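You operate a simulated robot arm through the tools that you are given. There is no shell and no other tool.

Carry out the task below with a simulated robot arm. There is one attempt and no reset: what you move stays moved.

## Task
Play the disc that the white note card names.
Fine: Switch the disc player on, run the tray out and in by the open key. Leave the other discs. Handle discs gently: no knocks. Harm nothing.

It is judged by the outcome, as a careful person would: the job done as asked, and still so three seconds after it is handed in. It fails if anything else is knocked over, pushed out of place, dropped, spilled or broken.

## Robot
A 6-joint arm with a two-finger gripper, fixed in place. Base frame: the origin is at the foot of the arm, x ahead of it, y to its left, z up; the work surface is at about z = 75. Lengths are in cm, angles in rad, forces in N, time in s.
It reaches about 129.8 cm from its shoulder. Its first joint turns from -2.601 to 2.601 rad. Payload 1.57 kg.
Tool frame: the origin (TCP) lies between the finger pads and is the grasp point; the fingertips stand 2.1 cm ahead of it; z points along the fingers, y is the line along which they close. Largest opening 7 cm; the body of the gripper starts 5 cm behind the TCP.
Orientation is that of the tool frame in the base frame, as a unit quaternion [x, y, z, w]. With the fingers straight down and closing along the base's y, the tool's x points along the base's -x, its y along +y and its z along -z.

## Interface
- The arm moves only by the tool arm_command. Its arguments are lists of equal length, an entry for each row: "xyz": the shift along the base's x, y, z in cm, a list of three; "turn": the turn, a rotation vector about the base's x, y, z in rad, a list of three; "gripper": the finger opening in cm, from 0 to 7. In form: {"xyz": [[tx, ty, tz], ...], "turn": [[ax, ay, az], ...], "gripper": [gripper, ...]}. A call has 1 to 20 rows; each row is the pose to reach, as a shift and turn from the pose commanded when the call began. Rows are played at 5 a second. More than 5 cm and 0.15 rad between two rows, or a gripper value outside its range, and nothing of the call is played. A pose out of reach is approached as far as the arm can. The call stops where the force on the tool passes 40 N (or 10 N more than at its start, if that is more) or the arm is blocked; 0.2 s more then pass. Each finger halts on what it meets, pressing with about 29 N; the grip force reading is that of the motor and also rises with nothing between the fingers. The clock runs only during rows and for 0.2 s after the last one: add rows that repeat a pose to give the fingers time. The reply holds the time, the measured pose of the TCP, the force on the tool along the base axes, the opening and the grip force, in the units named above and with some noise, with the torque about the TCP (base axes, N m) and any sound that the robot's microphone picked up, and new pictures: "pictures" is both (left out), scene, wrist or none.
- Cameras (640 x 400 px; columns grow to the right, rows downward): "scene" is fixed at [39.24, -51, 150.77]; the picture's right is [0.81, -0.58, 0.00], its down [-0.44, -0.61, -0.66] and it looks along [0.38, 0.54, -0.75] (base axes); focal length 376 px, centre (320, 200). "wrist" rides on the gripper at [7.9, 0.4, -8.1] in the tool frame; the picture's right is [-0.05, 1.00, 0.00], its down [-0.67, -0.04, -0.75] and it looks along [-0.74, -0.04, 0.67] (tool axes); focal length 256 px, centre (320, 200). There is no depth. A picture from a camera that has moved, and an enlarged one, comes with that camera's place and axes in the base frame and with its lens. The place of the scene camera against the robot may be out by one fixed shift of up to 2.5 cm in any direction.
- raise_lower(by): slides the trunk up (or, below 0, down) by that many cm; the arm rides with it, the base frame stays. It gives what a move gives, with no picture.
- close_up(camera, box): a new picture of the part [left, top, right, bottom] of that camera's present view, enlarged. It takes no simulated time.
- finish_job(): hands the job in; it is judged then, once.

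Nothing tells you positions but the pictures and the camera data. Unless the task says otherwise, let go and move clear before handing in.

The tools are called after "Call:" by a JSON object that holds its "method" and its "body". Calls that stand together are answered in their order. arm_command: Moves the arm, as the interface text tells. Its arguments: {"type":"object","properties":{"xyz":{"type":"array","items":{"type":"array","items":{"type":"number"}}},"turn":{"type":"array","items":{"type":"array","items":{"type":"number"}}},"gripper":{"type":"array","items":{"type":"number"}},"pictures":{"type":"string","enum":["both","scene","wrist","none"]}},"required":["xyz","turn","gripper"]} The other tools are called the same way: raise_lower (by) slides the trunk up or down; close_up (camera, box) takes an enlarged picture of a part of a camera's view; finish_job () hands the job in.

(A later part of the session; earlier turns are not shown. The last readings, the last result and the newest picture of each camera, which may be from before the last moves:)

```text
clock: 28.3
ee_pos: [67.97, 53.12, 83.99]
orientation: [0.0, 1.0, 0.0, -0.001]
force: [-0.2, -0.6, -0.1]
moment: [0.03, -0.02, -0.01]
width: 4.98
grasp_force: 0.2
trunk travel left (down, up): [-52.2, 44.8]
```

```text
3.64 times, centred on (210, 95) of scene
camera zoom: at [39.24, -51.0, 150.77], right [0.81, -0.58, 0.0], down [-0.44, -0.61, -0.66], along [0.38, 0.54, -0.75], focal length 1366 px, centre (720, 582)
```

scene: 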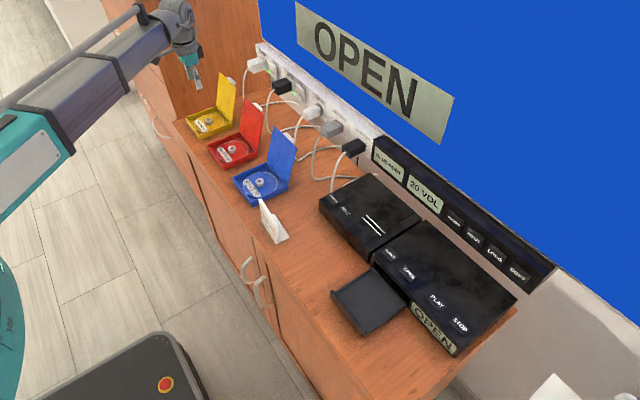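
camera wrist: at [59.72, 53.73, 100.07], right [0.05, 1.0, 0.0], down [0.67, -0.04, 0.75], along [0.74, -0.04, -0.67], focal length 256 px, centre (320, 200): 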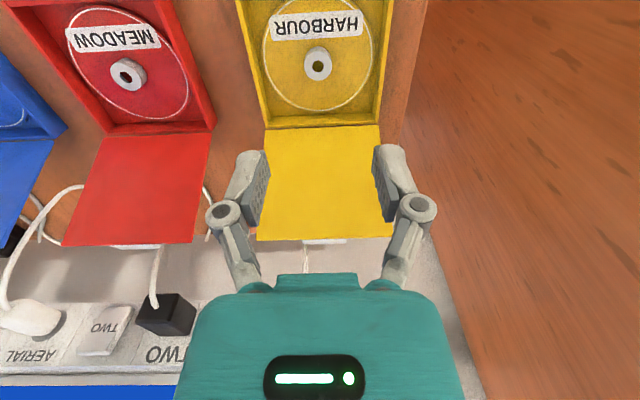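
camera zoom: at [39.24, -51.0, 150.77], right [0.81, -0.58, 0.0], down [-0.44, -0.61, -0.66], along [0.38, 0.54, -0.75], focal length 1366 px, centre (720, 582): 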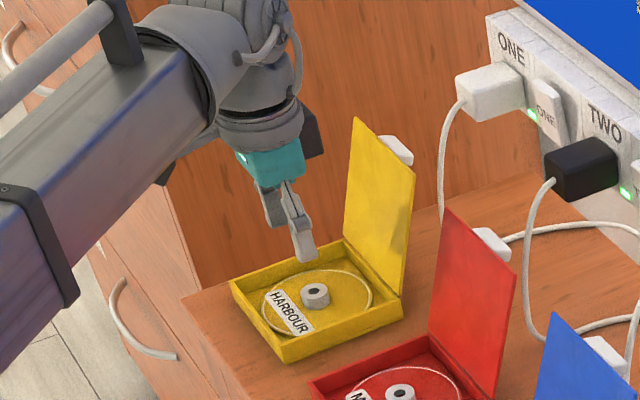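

Alignment is good. Lowering another 3.5 cm, then checking finger height relative to the hub.

Call:
{"method": "raise_lower", "body": {"by": -3.5}}

Call:
{"method": "close_up", "body": {"camera": "wrist", "box": [200, 80, 440, 230]}}

Call:
{"method": "close_up", "body": {"camera": "scene", "box": [170, 80, 250, 140]}}

```text
clock: 29.1
ee_pos: [68.03, 53.06, 80.65]
orientation: [0.001, 1.0, 0.0, -0.001]
force: [-0.1, 0.4, 0.0]
moment: [-0.02, -0.04, -0.02]
width: 5.0
grasp_force: 0.1
trunk travel left (down, up): [-48.7, 48.3]
```

```text
2.67 times, centred on (320, 155) of wrist
camera zoom: at [59.93, 53.64, 88.57], right [0.05, 1.0, 0.0], down [0.67, -0.04, 0.75], along [0.74, -0.04, -0.67], focal length 683 px, centre (320, 320)
```

zoom: 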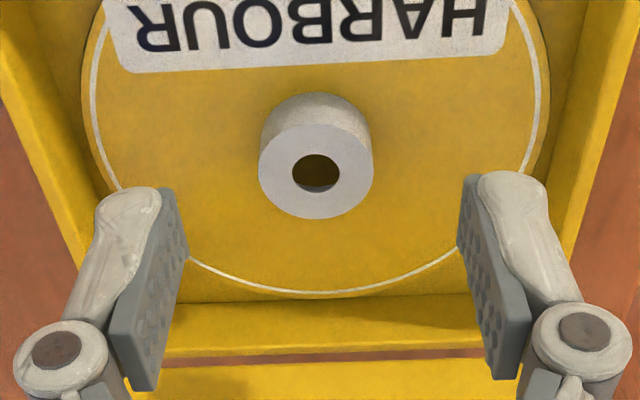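

```text
6.67 times, centred on (210, 110) of scene
camera zoom: at [39.24, -51.0, 150.77], right [0.81, -0.58, 0.0], down [-0.44, -0.61, -0.66], along [0.38, 0.54, -0.75], focal length 2505 px, centre (1053, 800)
```

zoom: 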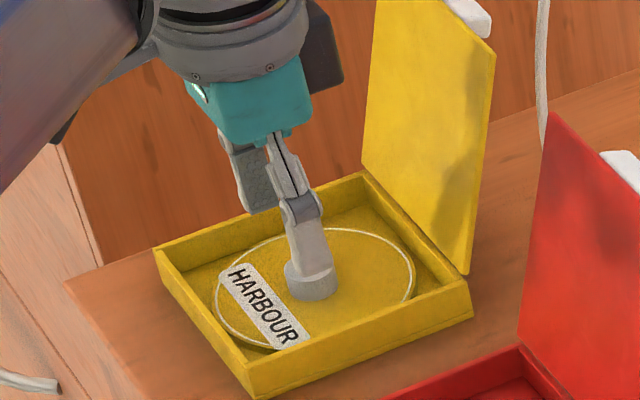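

The hub stands about 1.15 cm above the disc (top ≈77.3, disc ≈76.1). Lowering so the fingertips straddle the hub about 0.4 cm above the disc.

Call:
{"method": "raise_lower", "body": {"by": -1.9}}

Call:
{"method": "close_up", "body": {"camera": "wrist", "box": [200, 80, 440, 230]}}

Call:
{"method": "close_up", "body": {"camera": "scene", "box": [180, 90, 240, 140]}}

```text
clock: 29.8
ee_pos: [67.97, 53.01, 78.62]
orientation: [0.0, 1.0, -0.001, -0.001]
force: [0.2, -0.1, 0.1]
moment: [-0.01, -0.01, -0.04]
width: 4.98
grasp_force: 0.0
trunk travel left (down, up): [-46.8, 50.2]
```

```text
2.67 times, centred on (320, 155) of wrist
camera zoom: at [59.94, 53.64, 86.67], right [0.05, 1.0, 0.0], down [0.67, -0.04, 0.75], along [0.74, -0.04, -0.67], focal length 683 px, centre (320, 320)
```

zoom: 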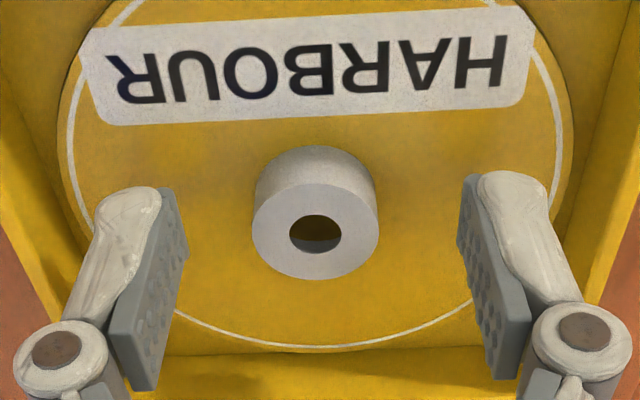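

```text
8.00 times, centred on (210, 115) of scene
camera zoom: at [39.24, -51.0, 150.77], right [0.81, -0.58, 0.0], down [-0.44, -0.61, -0.66], along [0.38, 0.54, -0.75], focal length 3006 px, centre (1200, 880)
```

zoom: 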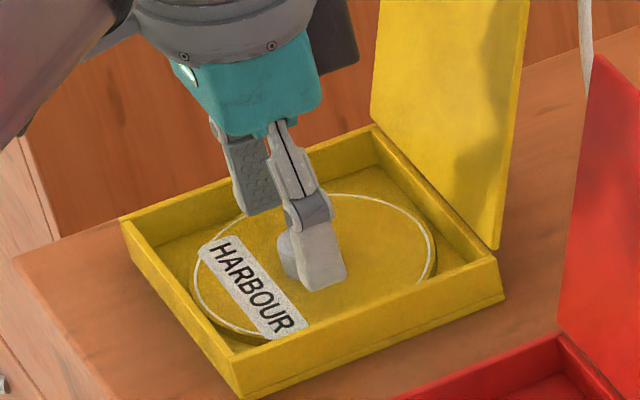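

The linkage makes the tips reach slightly lower as they close. I'll close to 3 cm (not touching the 2.3 cm hub) and check heights before gripping.

Call:
{"method": "arm_command", "body": {"xyz": [[0, 0, 0], [0, 0, 0], [0, 0, 0]], "turn": [[0, 0, 0], [0, 0, 0], [0, 0, 0]], "gripper": [4.2, 3.4, 3.0], "pictures": "wrist"}}

Call:
{"method": "close_up", "body": {"camera": "wrist", "box": [240, 100, 400, 200]}}

Call:
{"method": "close_up", "body": {"camera": "scene", "box": [190, 100, 230, 130]}}

```text
clock: 30.6
ee_pos: [68.06, 53.09, 78.62]
orientation: [-0.001, 1.0, 0.0, 0.0]
force: [-1.3, -0.3, -0.3]
moment: [0.01, -0.01, 0.01]
width: 3.0
grasp_force: 0.1
trunk travel left (down, up): [-46.8, 50.2]
camera wrist: at [59.94, 53.64, 86.67], right [0.05, 1.0, 0.0], down [0.67, -0.04, 0.75], along [0.74, -0.04, -0.67], focal length 256 px, centre (320, 200)
```

wrist: 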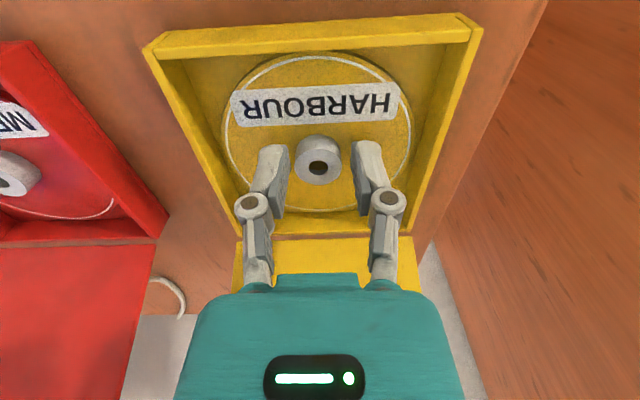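

```text
4.00 times, centred on (320, 150) of wrist
camera zoom: at [59.94, 53.64, 86.67], right [0.05, 1.0, 0.0], down [0.67, -0.04, 0.75], along [0.74, -0.04, -0.67], focal length 1024 px, centre (320, 400)
```

zoom: 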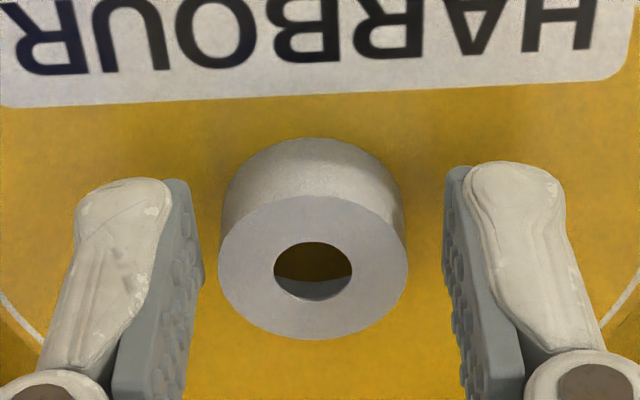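

```text
13.33 times, centred on (210, 115) of scene
camera zoom: at [39.24, -51.0, 150.77], right [0.81, -0.58, 0.0], down [-0.44, -0.61, -0.66], along [0.38, 0.54, -0.75], focal length 5010 px, centre (1787, 1333)
```

zoom: 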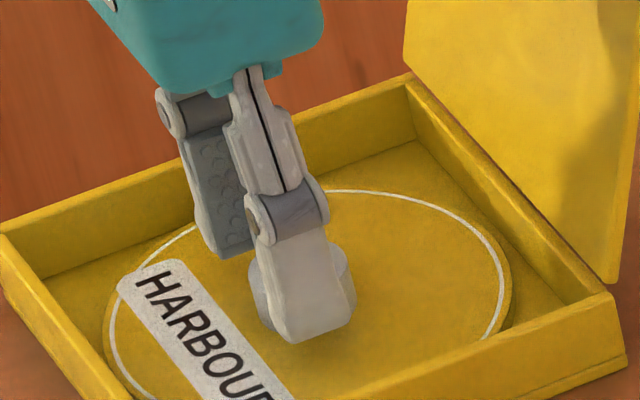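

The fingers are well around the hub with tips just above the disc, off-centre by only 0.1 cm. I'll correct that, lower 0.2 cm, and close gently.

Call:
{"method": "raise_lower", "body": {"by": -0.2}}

Call:
{"method": "arm_command", "body": {"xyz": [[0, -0.1, 0], [0, -0.1, 0], [0, -0.1, 0], [0, -0.1, 0], [0, -0.1, 0], [0, -0.1, 0]], "turn": [[0, 0, 0], [0, 0, 0], [0, 0, 0], [0, 0, 0], [0, 0, 0], [0, 0, 0]], "gripper": [3.0, 2.7, 2.5, 2.3, 2.1, 2.0], "pictures": "wrist"}}

Call:
{"method": "close_up", "body": {"camera": "wrist", "box": [240, 100, 400, 200]}}

```text
clock: 31.1
ee_pos: [67.91, 53.13, 78.52]
orientation: [0.0, 1.0, 0.0, 0.0]
force: [-0.5, 1.1, -0.8]
moment: [0.02, -0.02, 0.02]
width: 2.99
grasp_force: 0.1
trunk travel left (down, up): [-46.6, 50.4]
```

```text
clock: 32.5
ee_pos: [68.04, 52.93, 78.46]
orientation: [0.0, 1.0, 0.0, 0.001]
force: [-0.2, 0.0, 1.7]
moment: [-0.01, 0.01, 0.04]
width: 2.25
grasp_force: 28.8
trunk travel left (down, up): [-46.6, 50.4]
camera wrist: at [59.93, 53.53, 86.48], right [0.05, 1.0, 0.0], down [0.67, -0.04, 0.75], along [0.74, -0.04, -0.67], focal length 256 px, centre (320, 200)
```

wrist: 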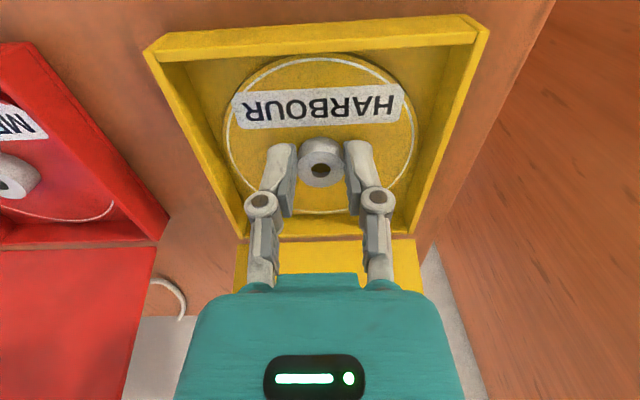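

```text
4.00 times, centred on (320, 150) of wrist
camera zoom: at [59.93, 53.53, 86.48], right [0.05, 1.0, 0.0], down [0.67, -0.04, 0.75], along [0.74, -0.04, -0.67], focal length 1024 px, centre (320, 400)
```

zoom: 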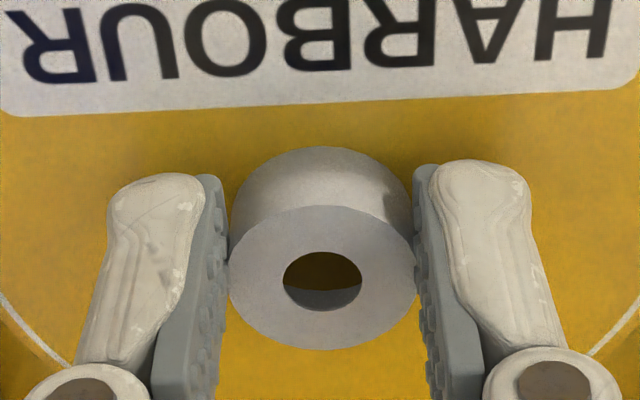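

The hub is held (2.25 cm, 29 N). I'll lift a little and check that disc and hub come up together without moving the case.

Call:
{"method": "raise_lower", "body": {"by": 1}}

Call:
{"method": "close_up", "body": {"camera": "scene", "box": [170, 80, 250, 140]}}

Call:
{"method": "close_up", "body": {"camera": "wrist", "box": [160, 0, 480, 200]}}

```text
clock: 33.1
ee_pos: [67.97, 52.99, 79.46]
orientation: [0.0, 1.0, 0.0, 0.0]
force: [-0.5, 0.3, -0.3]
moment: [-0.03, 0.0, 0.01]
width: 2.25
grasp_force: 28.8
trunk travel left (down, up): [-47.6, 49.4]
```

```text
6.67 times, centred on (210, 110) of scene
camera zoom: at [39.24, -51.0, 150.77], right [0.81, -0.58, 0.0], down [-0.44, -0.61, -0.66], along [0.38, 0.54, -0.75], focal length 2505 px, centre (1053, 800)
```

zoom: 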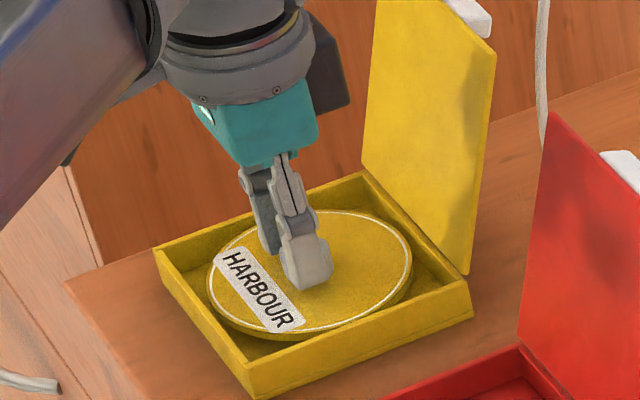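

```text
2.00 times, centred on (320, 100) of wrist
camera zoom: at [59.94, 53.54, 87.47], right [0.05, 1.0, 0.0], down [0.67, -0.04, 0.75], along [0.74, -0.04, -0.67], focal length 512 px, centre (320, 400)
```

zoom: 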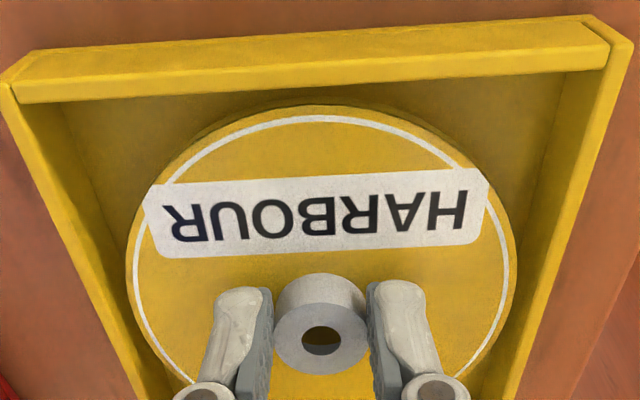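

The disc rises level with its hub and the case stays put. I'll lift it clear, to about z 103.

Call:
{"method": "raise_lower", "body": {"by": 5}}

Call:
{"method": "raise_lower", "body": {"by": 15}}

Call:
{"method": "arm_command", "body": {"xyz": [[0, 0, 0]], "turn": [[0, 0, 0]], "gripper": [1.9]}}

```text
clock: 34.0
ee_pos: [68.07, 53.0, 84.47]
orientation: [0.001, 1.0, 0.0, 0.0]
force: [0.9, -0.1, -0.1]
moment: [-0.01, -0.02, -0.02]
width: 2.25
grasp_force: 29.3
trunk travel left (down, up): [-52.6, 44.4]
```

```text
clock: 35.8
ee_pos: [67.99, 52.99, 99.41]
orientation: [0.0, 1.0, 0.0, 0.0]
force: [0.1, -0.1, -0.4]
moment: [0.02, -0.01, -0.01]
width: 2.25
grasp_force: 28.9
trunk travel left (down, up): [-67.6, 29.4]
```

```text
clock: 36.2
ee_pos: [67.85, 52.87, 99.43]
orientation: [-0.001, 1.0, 0.0, 0.001]
force: [-0.1, 0.5, 0.0]
moment: [-0.02, 0.0, 0.01]
width: 2.27
grasp_force: 29.2
trunk travel left (down, up): [-67.6, 29.4]
camera wrist: at [59.94, 53.54, 107.47], right [0.05, 1.0, 0.0], down [0.67, -0.04, 0.75], along [0.74, -0.04, -0.67], focal length 256 px, centre (320, 200)
```

scene: 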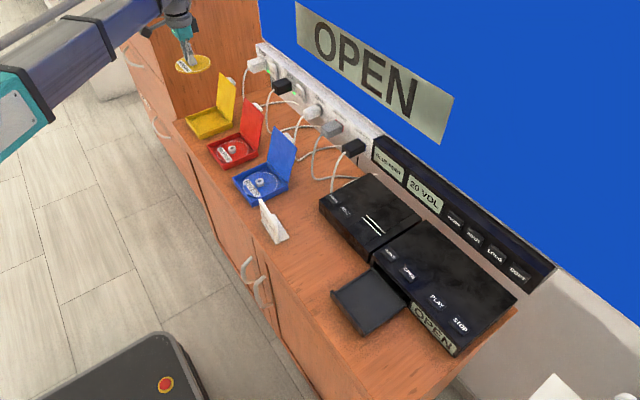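
wrist: 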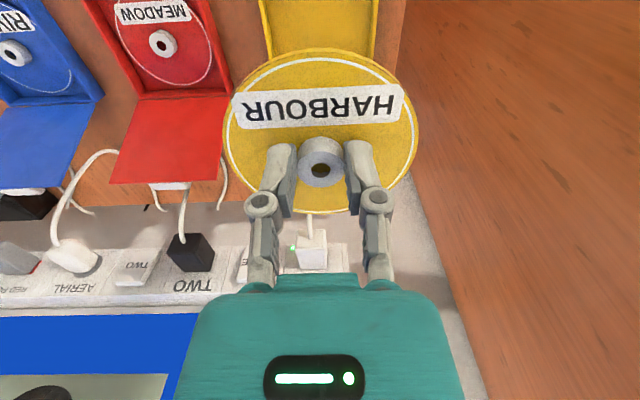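

The disc is held level at z≈97. Next I'll carry it slowly, above everything, toward a spot where the wrist camera can see the tray beside the disc.

Call:
{"method": "arm_command", "body": {"xyz": [[-0.3, -1.5, 0], [-0.8, -4.5, 0], [-1.3, -7.5, 0], [-1.8, -10.5, 0], [-2.3, -13.5, 0], [-2.8, -16.5, 0], [-3.3, -19.5, 0], [-3.8, -22.5, 0], [-4.3, -25.5, 0], [-4.8, -28.5, 0], [-5.3, -31.5, 0], [-5.8, -34.5, 0], [-6.3, -37.5, 0], [-6.8, -40.5, 0], [-7.3, -43.5, 0], [-7.8, -46, 0], [-8, -48, 0], [-8, -48, 0]], "turn": [[0, 0, 0], [0, 0, 0], [0, 0, 0], [0, 0, 0], [0, 0, 0], [0, 0, 0], [0, 0, 0], [0, 0, 0], [0, 0, 0], [0, 0, 0], [0, 0, 0], [0, 0, 0], [0, 0, 0], [0, 0, 0], [0, 0, 0], [0, 0, 0], [0, 0, 0], [0, 0, 0]], "gripper": [1.9, 1.9, 1.9, 1.9, 1.9, 1.9, 1.9, 1.9, 1.9, 1.9, 1.9, 1.9, 1.9, 1.9, 1.9, 1.9, 1.9, 1.9]}}

```text
clock: 40.0
ee_pos: [60.1, 4.95, 99.56]
orientation: [0.0, 1.0, 0.0, -0.001]
force: [0.5, -0.1, 0.3]
moment: [0.02, 0.02, 0.03]
width: 2.23
grasp_force: 29.4
trunk travel left (down, up): [-67.6, 29.4]
camera wrist: at [52.01, 5.51, 107.48], right [0.05, 1.0, 0.0], down [0.67, -0.04, 0.75], along [0.74, -0.04, -0.67], focal length 256 px, centre (320, 200)
```

scene: 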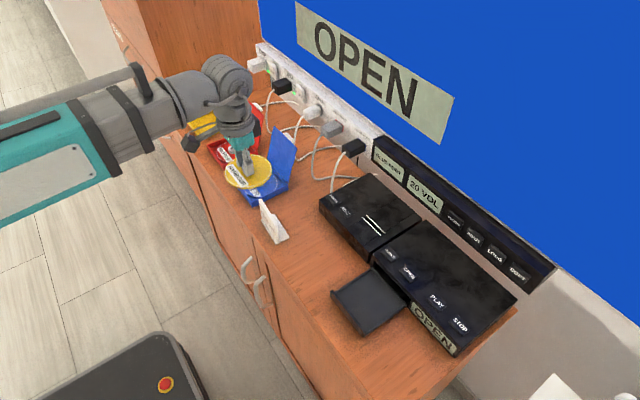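
wrist: 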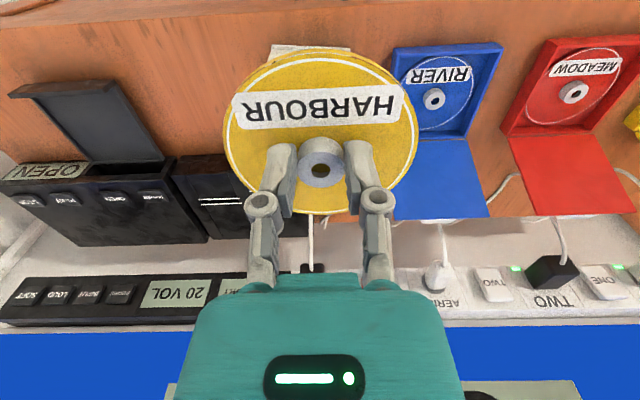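

The tray is visible at the left of the wrist view. I'll enlarge it to measure it from here.

Call:
{"method": "close_up", "body": {"camera": "wrist", "box": [0, 60, 240, 210]}}

Call:
{"method": "close_up", "body": {"camera": "scene", "box": [315, 240, 435, 340]}}

```text
2.67 times, centred on (120, 135) of wrist
camera zoom: at [52.01, 5.51, 107.48], right [0.05, 1.0, 0.0], down [0.67, -0.04, 0.75], along [0.74, -0.04, -0.67], focal length 683 px, centre (853, 373)
```

zoom: 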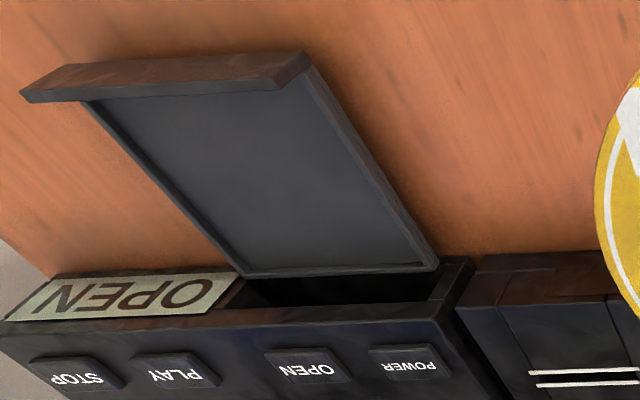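

```text
4.00 times, centred on (375, 290) of scene
camera zoom: at [39.24, -51.0, 150.77], right [0.81, -0.58, 0.0], down [-0.44, -0.61, -0.66], along [0.38, 0.54, -0.75], focal length 1503 px, centre (100, -160)
```

zoom: 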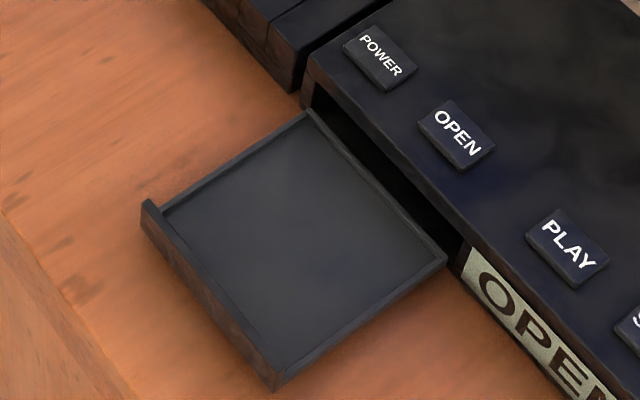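

The tray interior spans roughly x 65–75.7 and y -31 to -19.8 (centre ≈ (70.4, -25.4), rim z≈76.5), only slightly bigger than the disc. I'll move closer for a better measurement.

Call:
{"method": "arm_command", "body": {"xyz": [[-1, -2, 0], [-2.5, -5, 0], [-4, -8, 0], [-5, -10.5, 0], [-5.5, -12, 0], [-5.5, -12, 0]], "turn": [[0, 0, 0], [0, 0, 0], [0, 0, 0], [0, 0, 0], [0, 0, 0], [0, 0, 0]], "gripper": [1.9, 1.9, 1.9, 1.9, 1.9, 1.9]}}

Call:
{"method": "close_up", "body": {"camera": "wrist", "box": [80, 80, 240, 180]}}

```text
clock: 41.4
ee_pos: [54.46, -7.01, 99.45]
orientation: [0.0, 1.0, 0.001, 0.001]
force: [0.5, 1.1, 0.0]
moment: [0.01, -0.01, 0.01]
width: 2.26
grasp_force: 28.7
trunk travel left (down, up): [-67.6, 29.4]
camera wrist: at [46.39, -6.53, 107.48], right [0.05, 1.0, 0.0], down [0.67, -0.04, 0.75], along [0.74, -0.04, -0.67], focal length 256 px, centre (320, 200)
```

scene: 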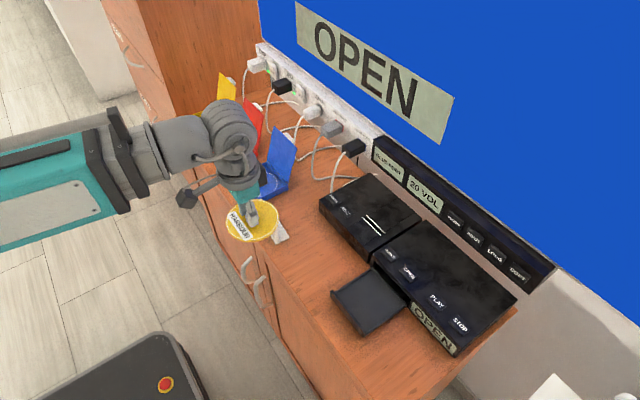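
wrist: 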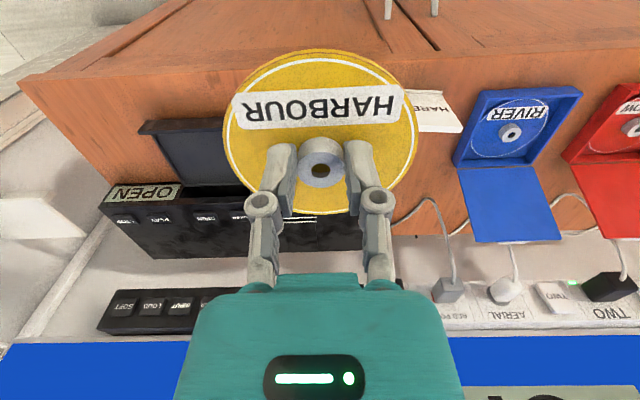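

```text
4.00 times, centred on (160, 130) of wrist
camera zoom: at [46.39, -6.53, 107.48], right [0.05, 1.0, 0.0], down [0.67, -0.04, 0.75], along [0.74, -0.04, -0.67], focal length 1024 px, centre (960, 480)
```

zoom: 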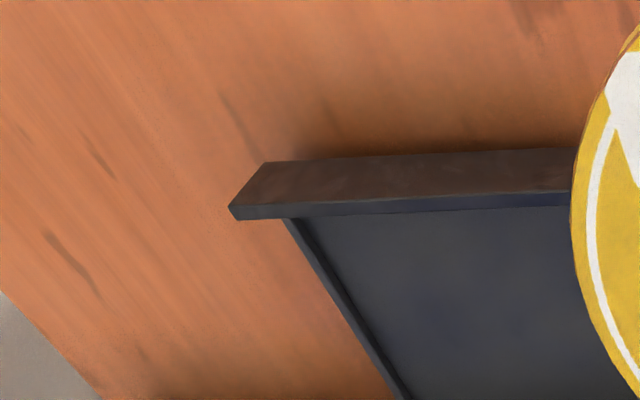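

The disc hides part of the tray from here. I'll shift to about (62, -4), where the tray should be fully visible beside the disc.

Call:
{"method": "arm_command", "body": {"xyz": [[2.5, 1, 0], [5, 2, 0], [7.5, 3, 0], [7.5, 3, 0]], "turn": [[0, 0, 0], [0, 0, 0], [0, 0, 0], [0, 0, 0]], "gripper": [1.9, 1.9, 1.9, 1.9], "pictures": "wrist"}}

Call:
{"method": "close_up", "body": {"camera": "wrist", "box": [80, 60, 240, 160]}}

```text
clock: 42.4
ee_pos: [61.91, -3.82, 99.38]
orientation: [0.001, 1.0, 0.001, 0.0]
force: [0.4, -0.3, 0.1]
moment: [-0.04, 0.03, 0.01]
width: 2.24
grasp_force: 29.0
trunk travel left (down, up): [-67.6, 29.4]
camera wrist: at [53.86, -3.4, 107.47], right [0.05, 1.0, 0.0], down [0.67, -0.04, 0.75], along [0.74, -0.04, -0.67], focal length 256 px, centre (320, 200)
```

wrist: 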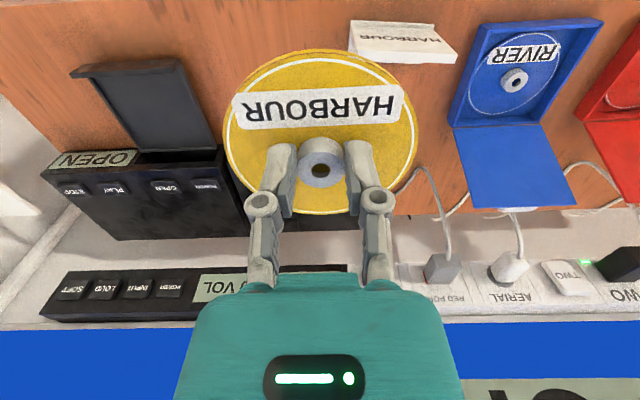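

```text
4.00 times, centred on (160, 110) of wrist
camera zoom: at [53.86, -3.4, 107.47], right [0.05, 1.0, 0.0], down [0.67, -0.04, 0.75], along [0.74, -0.04, -0.67], focal length 1024 px, centre (960, 560)
```

zoom: 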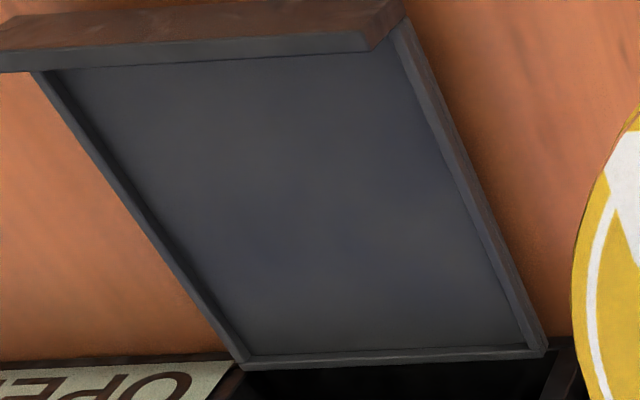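

I can now see the whole tray: its interior runs about x 64.9–75.5 and y -31.05 to -20.25, so its centre is near (70.2, -25.65); the disc is about 9.9 cm across. I'll carry the disc above that centre.

Call:
{"method": "arm_command", "body": {"xyz": [[0.6, -1.5, 0], [1.6, -4.2, 0], [2.7, -7, 0], [3.7, -9.8, 0], [4.8, -12.6, 0], [5.9, -15.4, 0], [6.9, -18.2, 0], [7.8, -20.5, 0], [8.31, -21.72, 0], [8.31, -21.72, 0]], "turn": [[0, 0, 0], [0, 0, 0], [0, 0, 0], [0, 0, 0], [0, 0, 0], [0, 0, 0], [0, 0, 0], [0, 0, 0], [0, 0, 0], [0, 0, 0]], "gripper": [1.9, 1.9, 1.9, 1.9, 1.9, 1.9, 1.9, 1.9, 1.9, 1.9]}}

Call:
{"method": "raise_lower", "body": {"by": -12}}

Call:
{"method": "arm_command", "body": {"xyz": [[0, 0, 0]], "turn": [[0, 0, 0]], "gripper": [1.9]}}

Call:
{"method": "close_up", "body": {"camera": "scene", "box": [315, 220, 435, 340]}}

Call:
{"method": "close_up", "body": {"camera": "wrist", "box": [160, 0, 480, 220]}}

```text
clock: 44.6
ee_pos: [70.19, -25.85, 99.37]
orientation: [0.0, 1.0, 0.0, 0.0]
force: [-0.5, 0.6, -0.7]
moment: [0.0, 0.01, 0.01]
width: 2.24
grasp_force: 28.9
trunk travel left (down, up): [-67.6, 29.4]
camera wrist: at [62.23, -25.24, 107.47], right [0.05, 1.0, 0.0], down [0.67, -0.04, 0.75], along [0.74, -0.04, -0.67], focal length 256 px, centre (320, 200)
```

scene: 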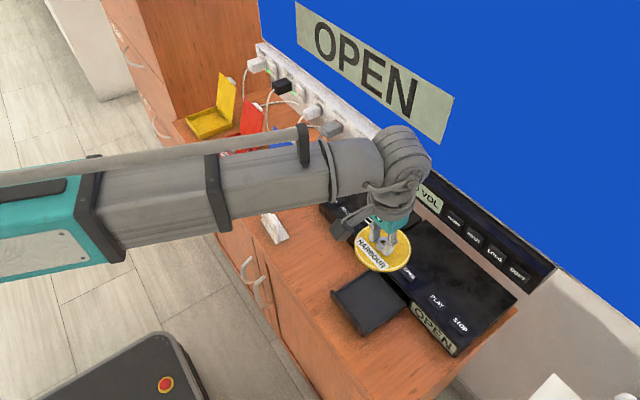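
wrist: 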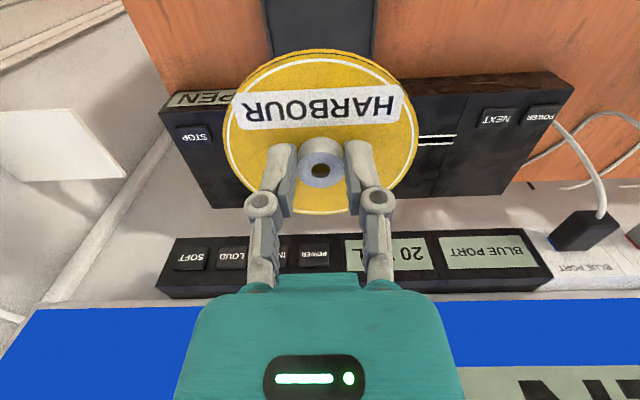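

```text
clock: 46.1
ee_pos: [70.31, -25.68, 87.41]
orientation: [0.0, 1.0, 0.0, 0.0]
force: [-0.4, -0.2, -0.7]
moment: [0.0, -0.02, 0.0]
width: 2.23
grasp_force: 28.9
trunk travel left (down, up): [-55.6, 41.4]
```

```text
clock: 46.5
ee_pos: [70.23, -25.78, 87.56]
orientation: [0.0, 1.0, 0.0, 0.0]
force: [0.4, -0.9, -0.6]
moment: [0.0, -0.01, 0.01]
width: 2.25
grasp_force: 29.1
trunk travel left (down, up): [-55.6, 41.4]
camera wrist: at [62.23, -25.21, 95.48], right [0.05, 1.0, 0.0], down [0.67, -0.04, 0.75], along [0.74, -0.04, -0.67], focal length 256 px, centre (320, 200)
```

scene: 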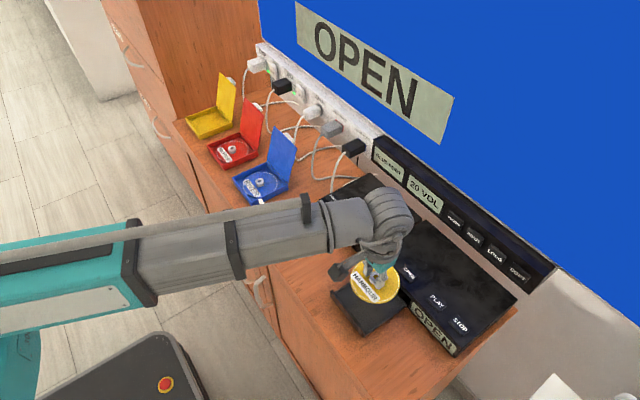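
wrist: 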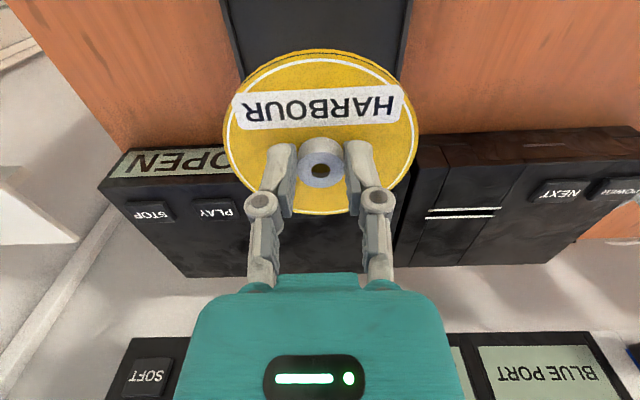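

```text
3.33 times, centred on (375, 280) of scene
camera zoom: at [39.24, -51.0, 150.77], right [0.81, -0.58, 0.0], down [-0.44, -0.61, -0.66], along [0.38, 0.54, -0.75], focal length 1253 px, centre (137, -67)
```

zoom: 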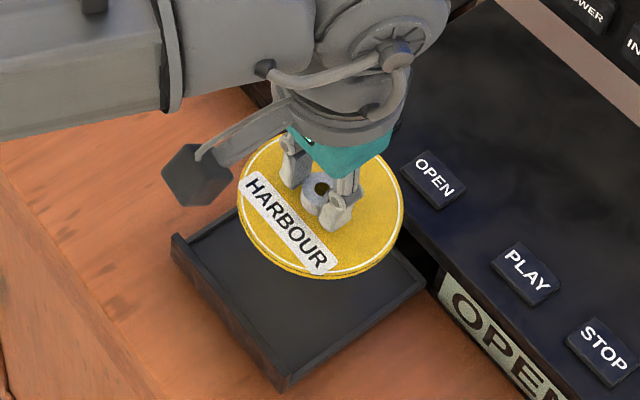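

```text
1.82 times, centred on (320, 110) of wrist
camera zoom: at [62.23, -25.21, 95.48], right [0.05, 1.0, 0.0], down [0.67, -0.04, 0.75], along [0.74, -0.04, -0.67], focal length 465 px, centre (320, 364)
```

zoom: 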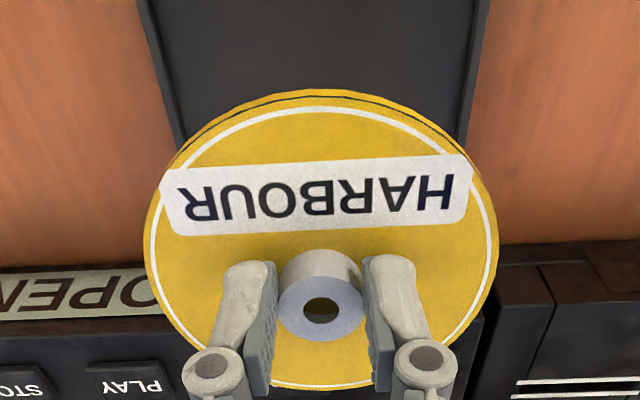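

The disc hangs directly over the tray. I'll measure the tray rims in the wrist view more finely to confirm centring before lowering.

Call:
{"method": "close_up", "body": {"camera": "wrist", "box": [210, 0, 320, 70]}}

Call:
{"method": "close_up", "body": {"camera": "wrist", "box": [320, 0, 430, 70]}}

```text
5.71 times, centred on (265, 35) of wrist
camera zoom: at [62.23, -25.21, 95.48], right [0.05, 1.0, 0.0], down [0.67, -0.04, 0.75], along [0.74, -0.04, -0.67], focal length 1463 px, centre (634, 1143)
```

zoom: 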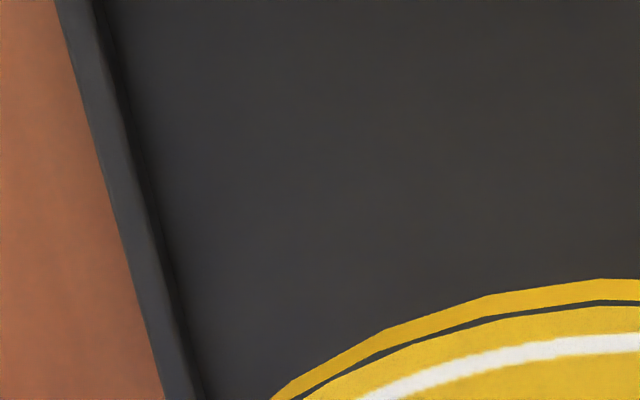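

```text
5.71 times, centred on (375, 35) of wrist
camera zoom: at [62.23, -25.21, 95.48], right [0.05, 1.0, 0.0], down [0.67, -0.04, 0.75], along [0.74, -0.04, -0.67], focal length 1463 px, centre (6, 1143)
```

zoom: 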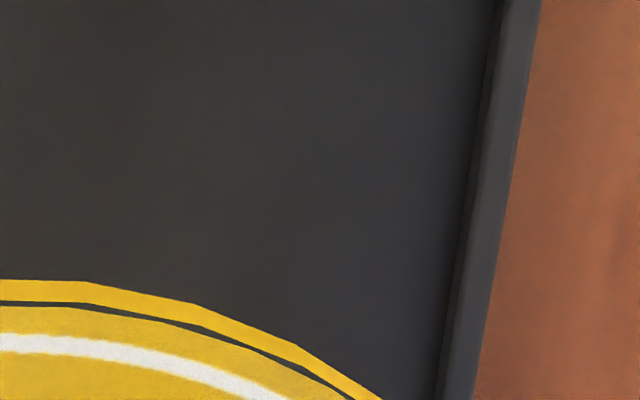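

Laterally the tray centre is y≈-25.55 and the disc is at ≈-25.6, which is good. Now I'll check the front-to-back centring with a tight scene view.

Call:
{"method": "close_up", "body": {"camera": "scene", "box": [325, 275, 405, 340]}}

Call:
{"method": "close_up", "body": {"camera": "scene", "box": [360, 260, 420, 300]}}

```text
6.15 times, centred on (365, 308) of scene
camera zoom: at [39.24, -51.0, 150.77], right [0.81, -0.58, 0.0], down [-0.44, -0.61, -0.66], along [0.38, 0.54, -0.75], focal length 2312 px, centre (43, -462)
```

zoom: 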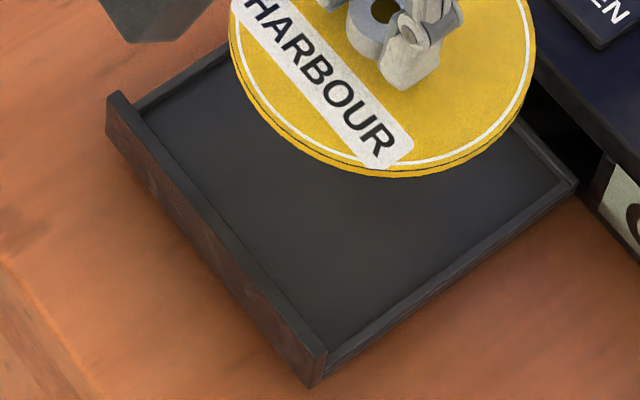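

```text
10.00 times, centred on (390, 280) of scene
camera zoom: at [39.24, -51.0, 150.77], right [0.81, -0.58, 0.0], down [-0.44, -0.61, -0.66], along [0.38, 0.54, -0.75], focal length 3758 px, centre (-380, -600)
```

zoom: 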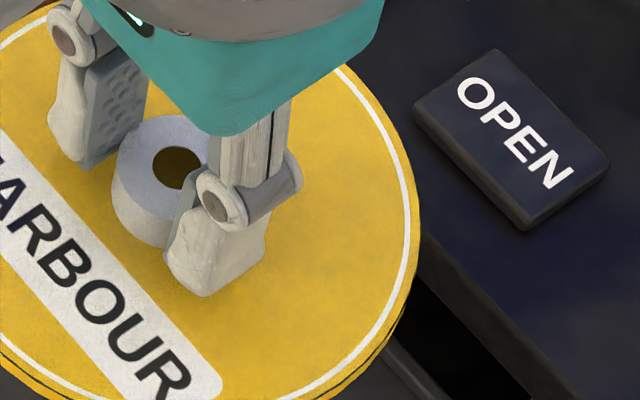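

The front panel of the tray is taller than I first took (top z≈78.7, inner face x≈64.35), so the interior centre is nearer x≈69.95. I'll shift the disc there, lower part-way and check again.

Call:
{"method": "arm_command", "body": {"xyz": [[-0.25, 0.05, 0], [-0.25, 0.05, 0]], "turn": [[0, 0, 0], [0, 0, 0]], "gripper": [1.9, 1.9], "pictures": "none"}}

Call:
{"method": "raise_lower", "body": {"by": -5}}

Call:
{"method": "close_up", "body": {"camera": "scene", "box": [325, 265, 415, 340]}}

Call:
{"method": "close_up", "body": {"camera": "wrist", "box": [160, 0, 480, 220]}}

```text
clock: 47.1
ee_pos: [70.04, -25.65, 87.5]
orientation: [0.001, 1.0, 0.001, 0.001]
force: [0.3, 0.3, 0.2]
moment: [-0.02, 0.0, 0.0]
width: 2.25
grasp_force: 29.3
trunk travel left (down, up): [-55.6, 41.4]
```

```text
clock: 48.0
ee_pos: [70.0, -25.65, 82.41]
orientation: [0.0, 1.0, 0.0, -0.001]
force: [-0.3, -1.0, -0.4]
moment: [-0.03, -0.02, -0.01]
width: 2.25
grasp_force: 28.9
trunk travel left (down, up): [-50.6, 46.4]
```

```text
5.33 times, centred on (370, 302) of scene
camera zoom: at [39.24, -51.0, 150.77], right [0.81, -0.58, 0.0], down [-0.44, -0.61, -0.66], along [0.38, 0.54, -0.75], focal length 2004 px, centre (53, -347)
```

zoom: 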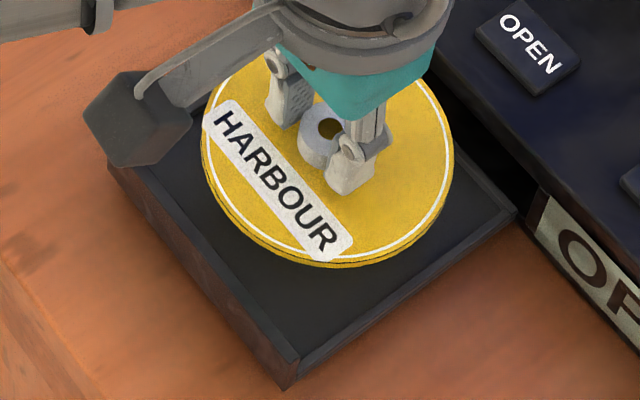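

```text
1.82 times, centred on (320, 110) of wrist
camera zoom: at [62.0, -25.13, 90.47], right [0.05, 1.0, 0.0], down [0.67, -0.04, 0.75], along [0.74, -0.04, -0.67], focal length 465 px, centre (320, 364)
```

zoom: 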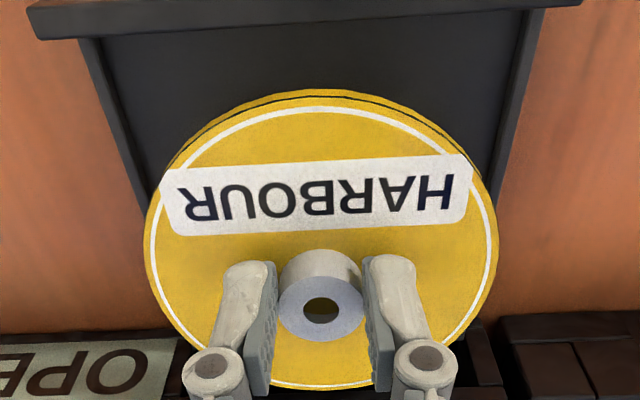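

The disc is centred over the tray with roughly 0.4–0.7 cm margin all round. I'll lower it in smaller steps toward the tray floor.

Call:
{"method": "raise_lower", "body": {"by": -2.4}}

Call:
{"method": "close_up", "body": {"camera": "scene", "box": [325, 265, 415, 340]}}

Call:
{"method": "close_up", "body": {"camera": "wrist", "box": [160, 0, 480, 220]}}

```text
clock: 48.7
ee_pos: [70.08, -25.59, 79.99]
orientation: [0.001, 1.0, 0.0, 0.0]
force: [-1.2, -0.3, -0.4]
moment: [-0.02, 0.0, 0.06]
width: 2.26
grasp_force: 29.2
trunk travel left (down, up): [-48.2, 48.8]
```

```text
5.33 times, centred on (370, 302) of scene
camera zoom: at [39.24, -51.0, 150.77], right [0.81, -0.58, 0.0], down [-0.44, -0.61, -0.66], along [0.38, 0.54, -0.75], focal length 2004 px, centre (53, -347)
```

zoom: 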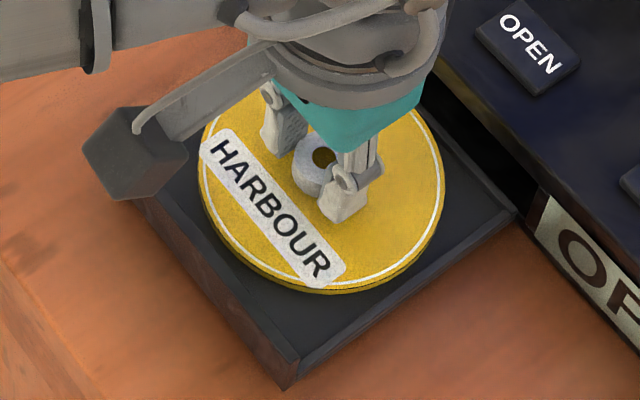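

```text
1.82 times, centred on (320, 110) of wrist
camera zoom: at [61.99, -25.13, 88.07], right [0.05, 1.0, 0.0], down [0.67, -0.04, 0.75], along [0.74, -0.04, -0.67], focal length 465 px, centre (320, 364)
```

zoom: 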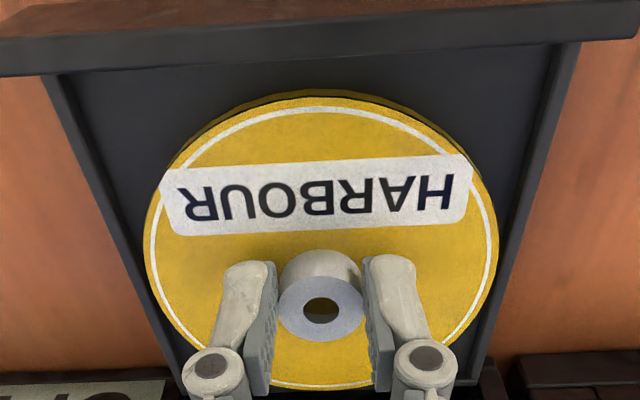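

The disc fits symmetrically between the rims. I'll continue down in fine steps, watching for contact.

Call:
{"method": "raise_lower", "body": {"by": -0.6}}

Call:
{"method": "raise_lower", "body": {"by": -0.2}}

Call:
{"method": "close_up", "body": {"camera": "scene", "box": [325, 265, 415, 340]}}

Call:
{"method": "close_up", "body": {"camera": "wrist", "box": [210, 20, 430, 150]}}

```text
clock: 49.2
ee_pos: [69.96, -25.61, 79.54]
orientation: [0.001, 1.0, 0.0, 0.002]
force: [2.7, -1.1, 14.2]
moment: [-0.03, -0.11, -0.01]
width: 2.24
grasp_force: 29.2
trunk travel left (down, up): [-47.6, 49.4]
```

```text
clock: 49.8
ee_pos: [69.95, -25.62, 79.29]
orientation: [0.0, 1.0, 0.0, 0.001]
force: [3.5, -2.1, 20.3]
moment: [-0.06, -0.22, -0.01]
width: 2.26
grasp_force: 29.0
trunk travel left (down, up): [-47.4, 49.6]
```

```text
5.33 times, centred on (370, 302) of scene
camera zoom: at [39.24, -51.0, 150.77], right [0.81, -0.58, 0.0], down [-0.44, -0.61, -0.66], along [0.38, 0.54, -0.75], focal length 2004 px, centre (53, -347)
```

zoom: 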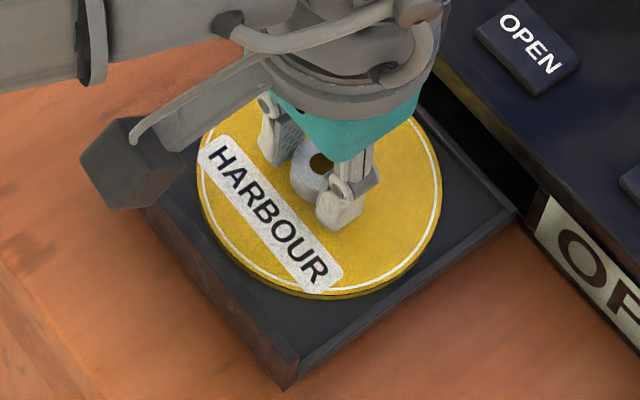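

```text
2.91 times, centred on (320, 85) of wrist
camera zoom: at [61.91, -25.11, 87.37], right [0.05, 1.0, 0.0], down [0.66, -0.04, 0.75], along [0.75, -0.04, -0.67], focal length 745 px, centre (320, 534)
```

zoom: 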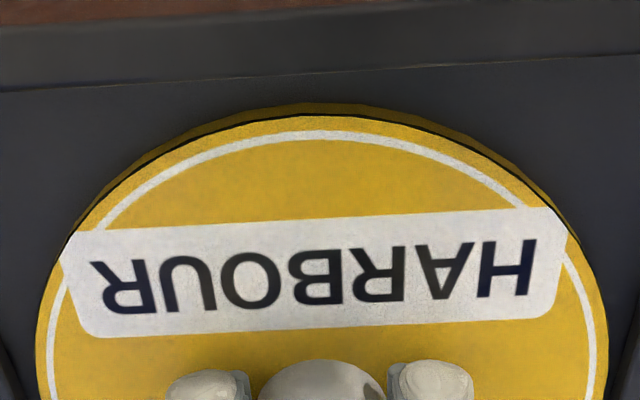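

The disc has touched the tray floor flat (20 N upward, almost no tilt moment). I'll ease up to relieve the pressure before letting go.

Call:
{"method": "raise_lower", "body": {"by": 0.35}}

```text
clock: 50.3
ee_pos: [69.84, -25.61, 79.58]
orientation: [0.0, 1.0, 0.0, -0.001]
force: [0.4, 0.5, 0.2]
moment: [0.04, -0.02, 0.0]
width: 2.24
grasp_force: 28.9
trunk travel left (down, up): [-47.7, 49.3]
```

Pressure is off and the disc is barely at floor height. A last look, then I'll open the fingers slowly.

Call:
{"method": "close_up", "body": {"camera": "wrist", "box": [160, 0, 480, 220]}}

Call:
{"method": "close_up", "body": {"camera": "scene", "box": [345, 275, 405, 315]}}

```text
1.82 times, centred on (320, 110) of wrist
camera zoom: at [61.99, -25.12, 87.6], right [0.05, 1.0, 0.0], down [0.67, -0.04, 0.74], along [0.74, -0.04, -0.67], focal length 465 px, centre (320, 364)
```

zoom: 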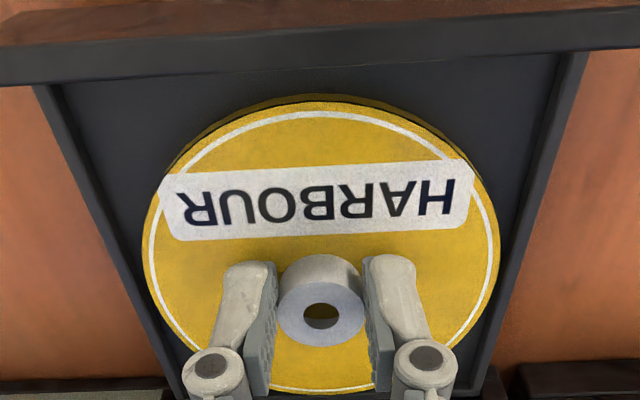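

```text
10.00 times, centred on (375, 295) of scene
camera zoom: at [39.24, -51.0, 150.77], right [0.81, -0.58, 0.0], down [-0.44, -0.61, -0.66], along [0.38, 0.54, -0.75], focal length 3758 px, centre (-230, -750)
```

zoom: 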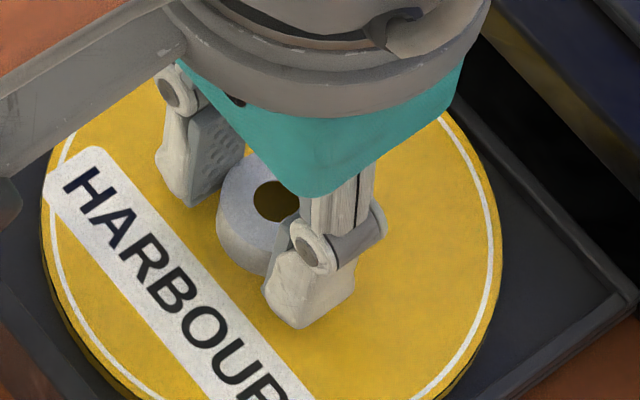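

Everything is symmetric with floor visible all round. Opening the fingers slowly.

Call:
{"method": "arm_command", "body": {"xyz": [[0, 0, 0], [0, 0, 0], [0, 0, 0], [0, 0, 0], [0, 0, 0], [0, 0, 0]], "turn": [[0, 0, 0], [0, 0, 0], [0, 0, 0], [0, 0, 0], [0, 0, 0], [0, 0, 0]], "gripper": [2.3, 2.5, 2.8, 3.2, 3.6, 4.0]}}

Call:
{"method": "close_up", "body": {"camera": "wrist", "box": [160, 0, 480, 220]}}

Call:
{"method": "close_up", "body": {"camera": "scene", "box": [325, 265, 415, 340]}}

```text
clock: 51.7
ee_pos: [70.06, -25.76, 79.61]
orientation: [0.001, 1.0, 0.0, 0.0]
force: [0.2, 0.3, 0.5]
moment: [0.0, 0.0, 0.0]
width: 3.95
grasp_force: 0.1
trunk travel left (down, up): [-47.7, 49.3]
camera wrist: at [62.0, -25.13, 87.62], right [0.05, 1.0, 0.0], down [0.67, -0.04, 0.75], along [0.74, -0.04, -0.67], focal length 256 px, centre (320, 200)
```

scene: 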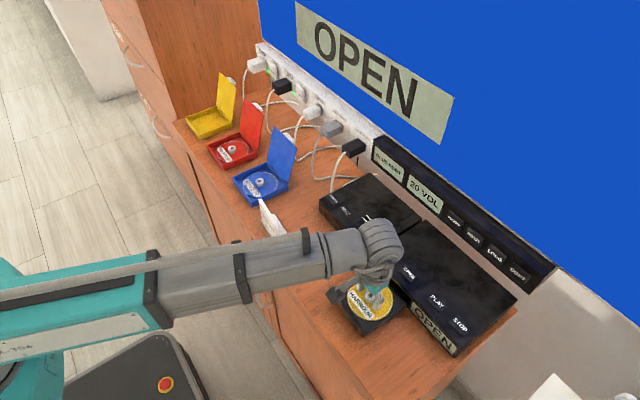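
wrist: 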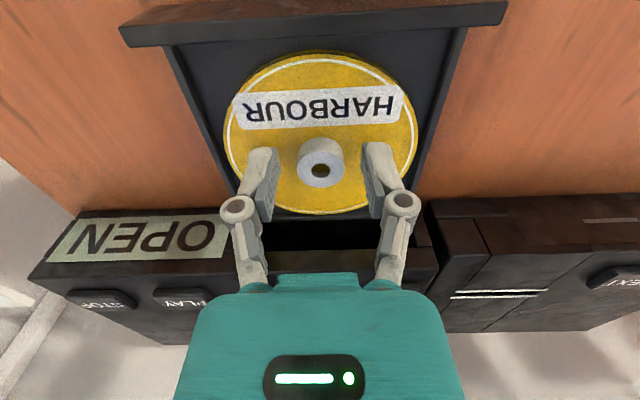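

```text
1.82 times, centred on (320, 110) of wrist
camera zoom: at [62.0, -25.13, 87.62], right [0.05, 1.0, 0.0], down [0.67, -0.04, 0.75], along [0.74, -0.04, -0.67], focal length 465 px, centre (320, 364)
```

zoom: 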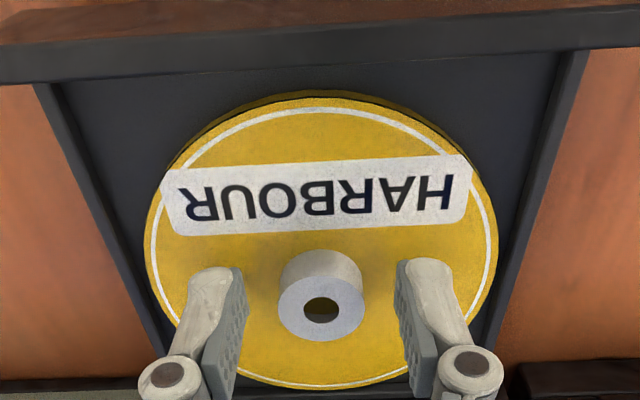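

```text
5.33 times, centred on (370, 302) of scene
camera zoom: at [39.24, -51.0, 150.77], right [0.81, -0.58, 0.0], down [-0.44, -0.61, -0.66], along [0.38, 0.54, -0.75], focal length 2004 px, centre (53, -347)
```

zoom: 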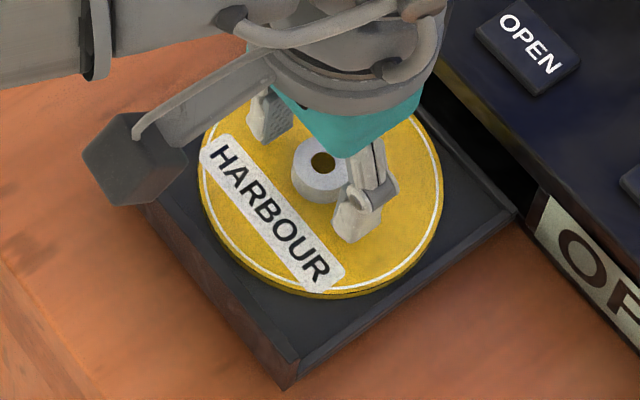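

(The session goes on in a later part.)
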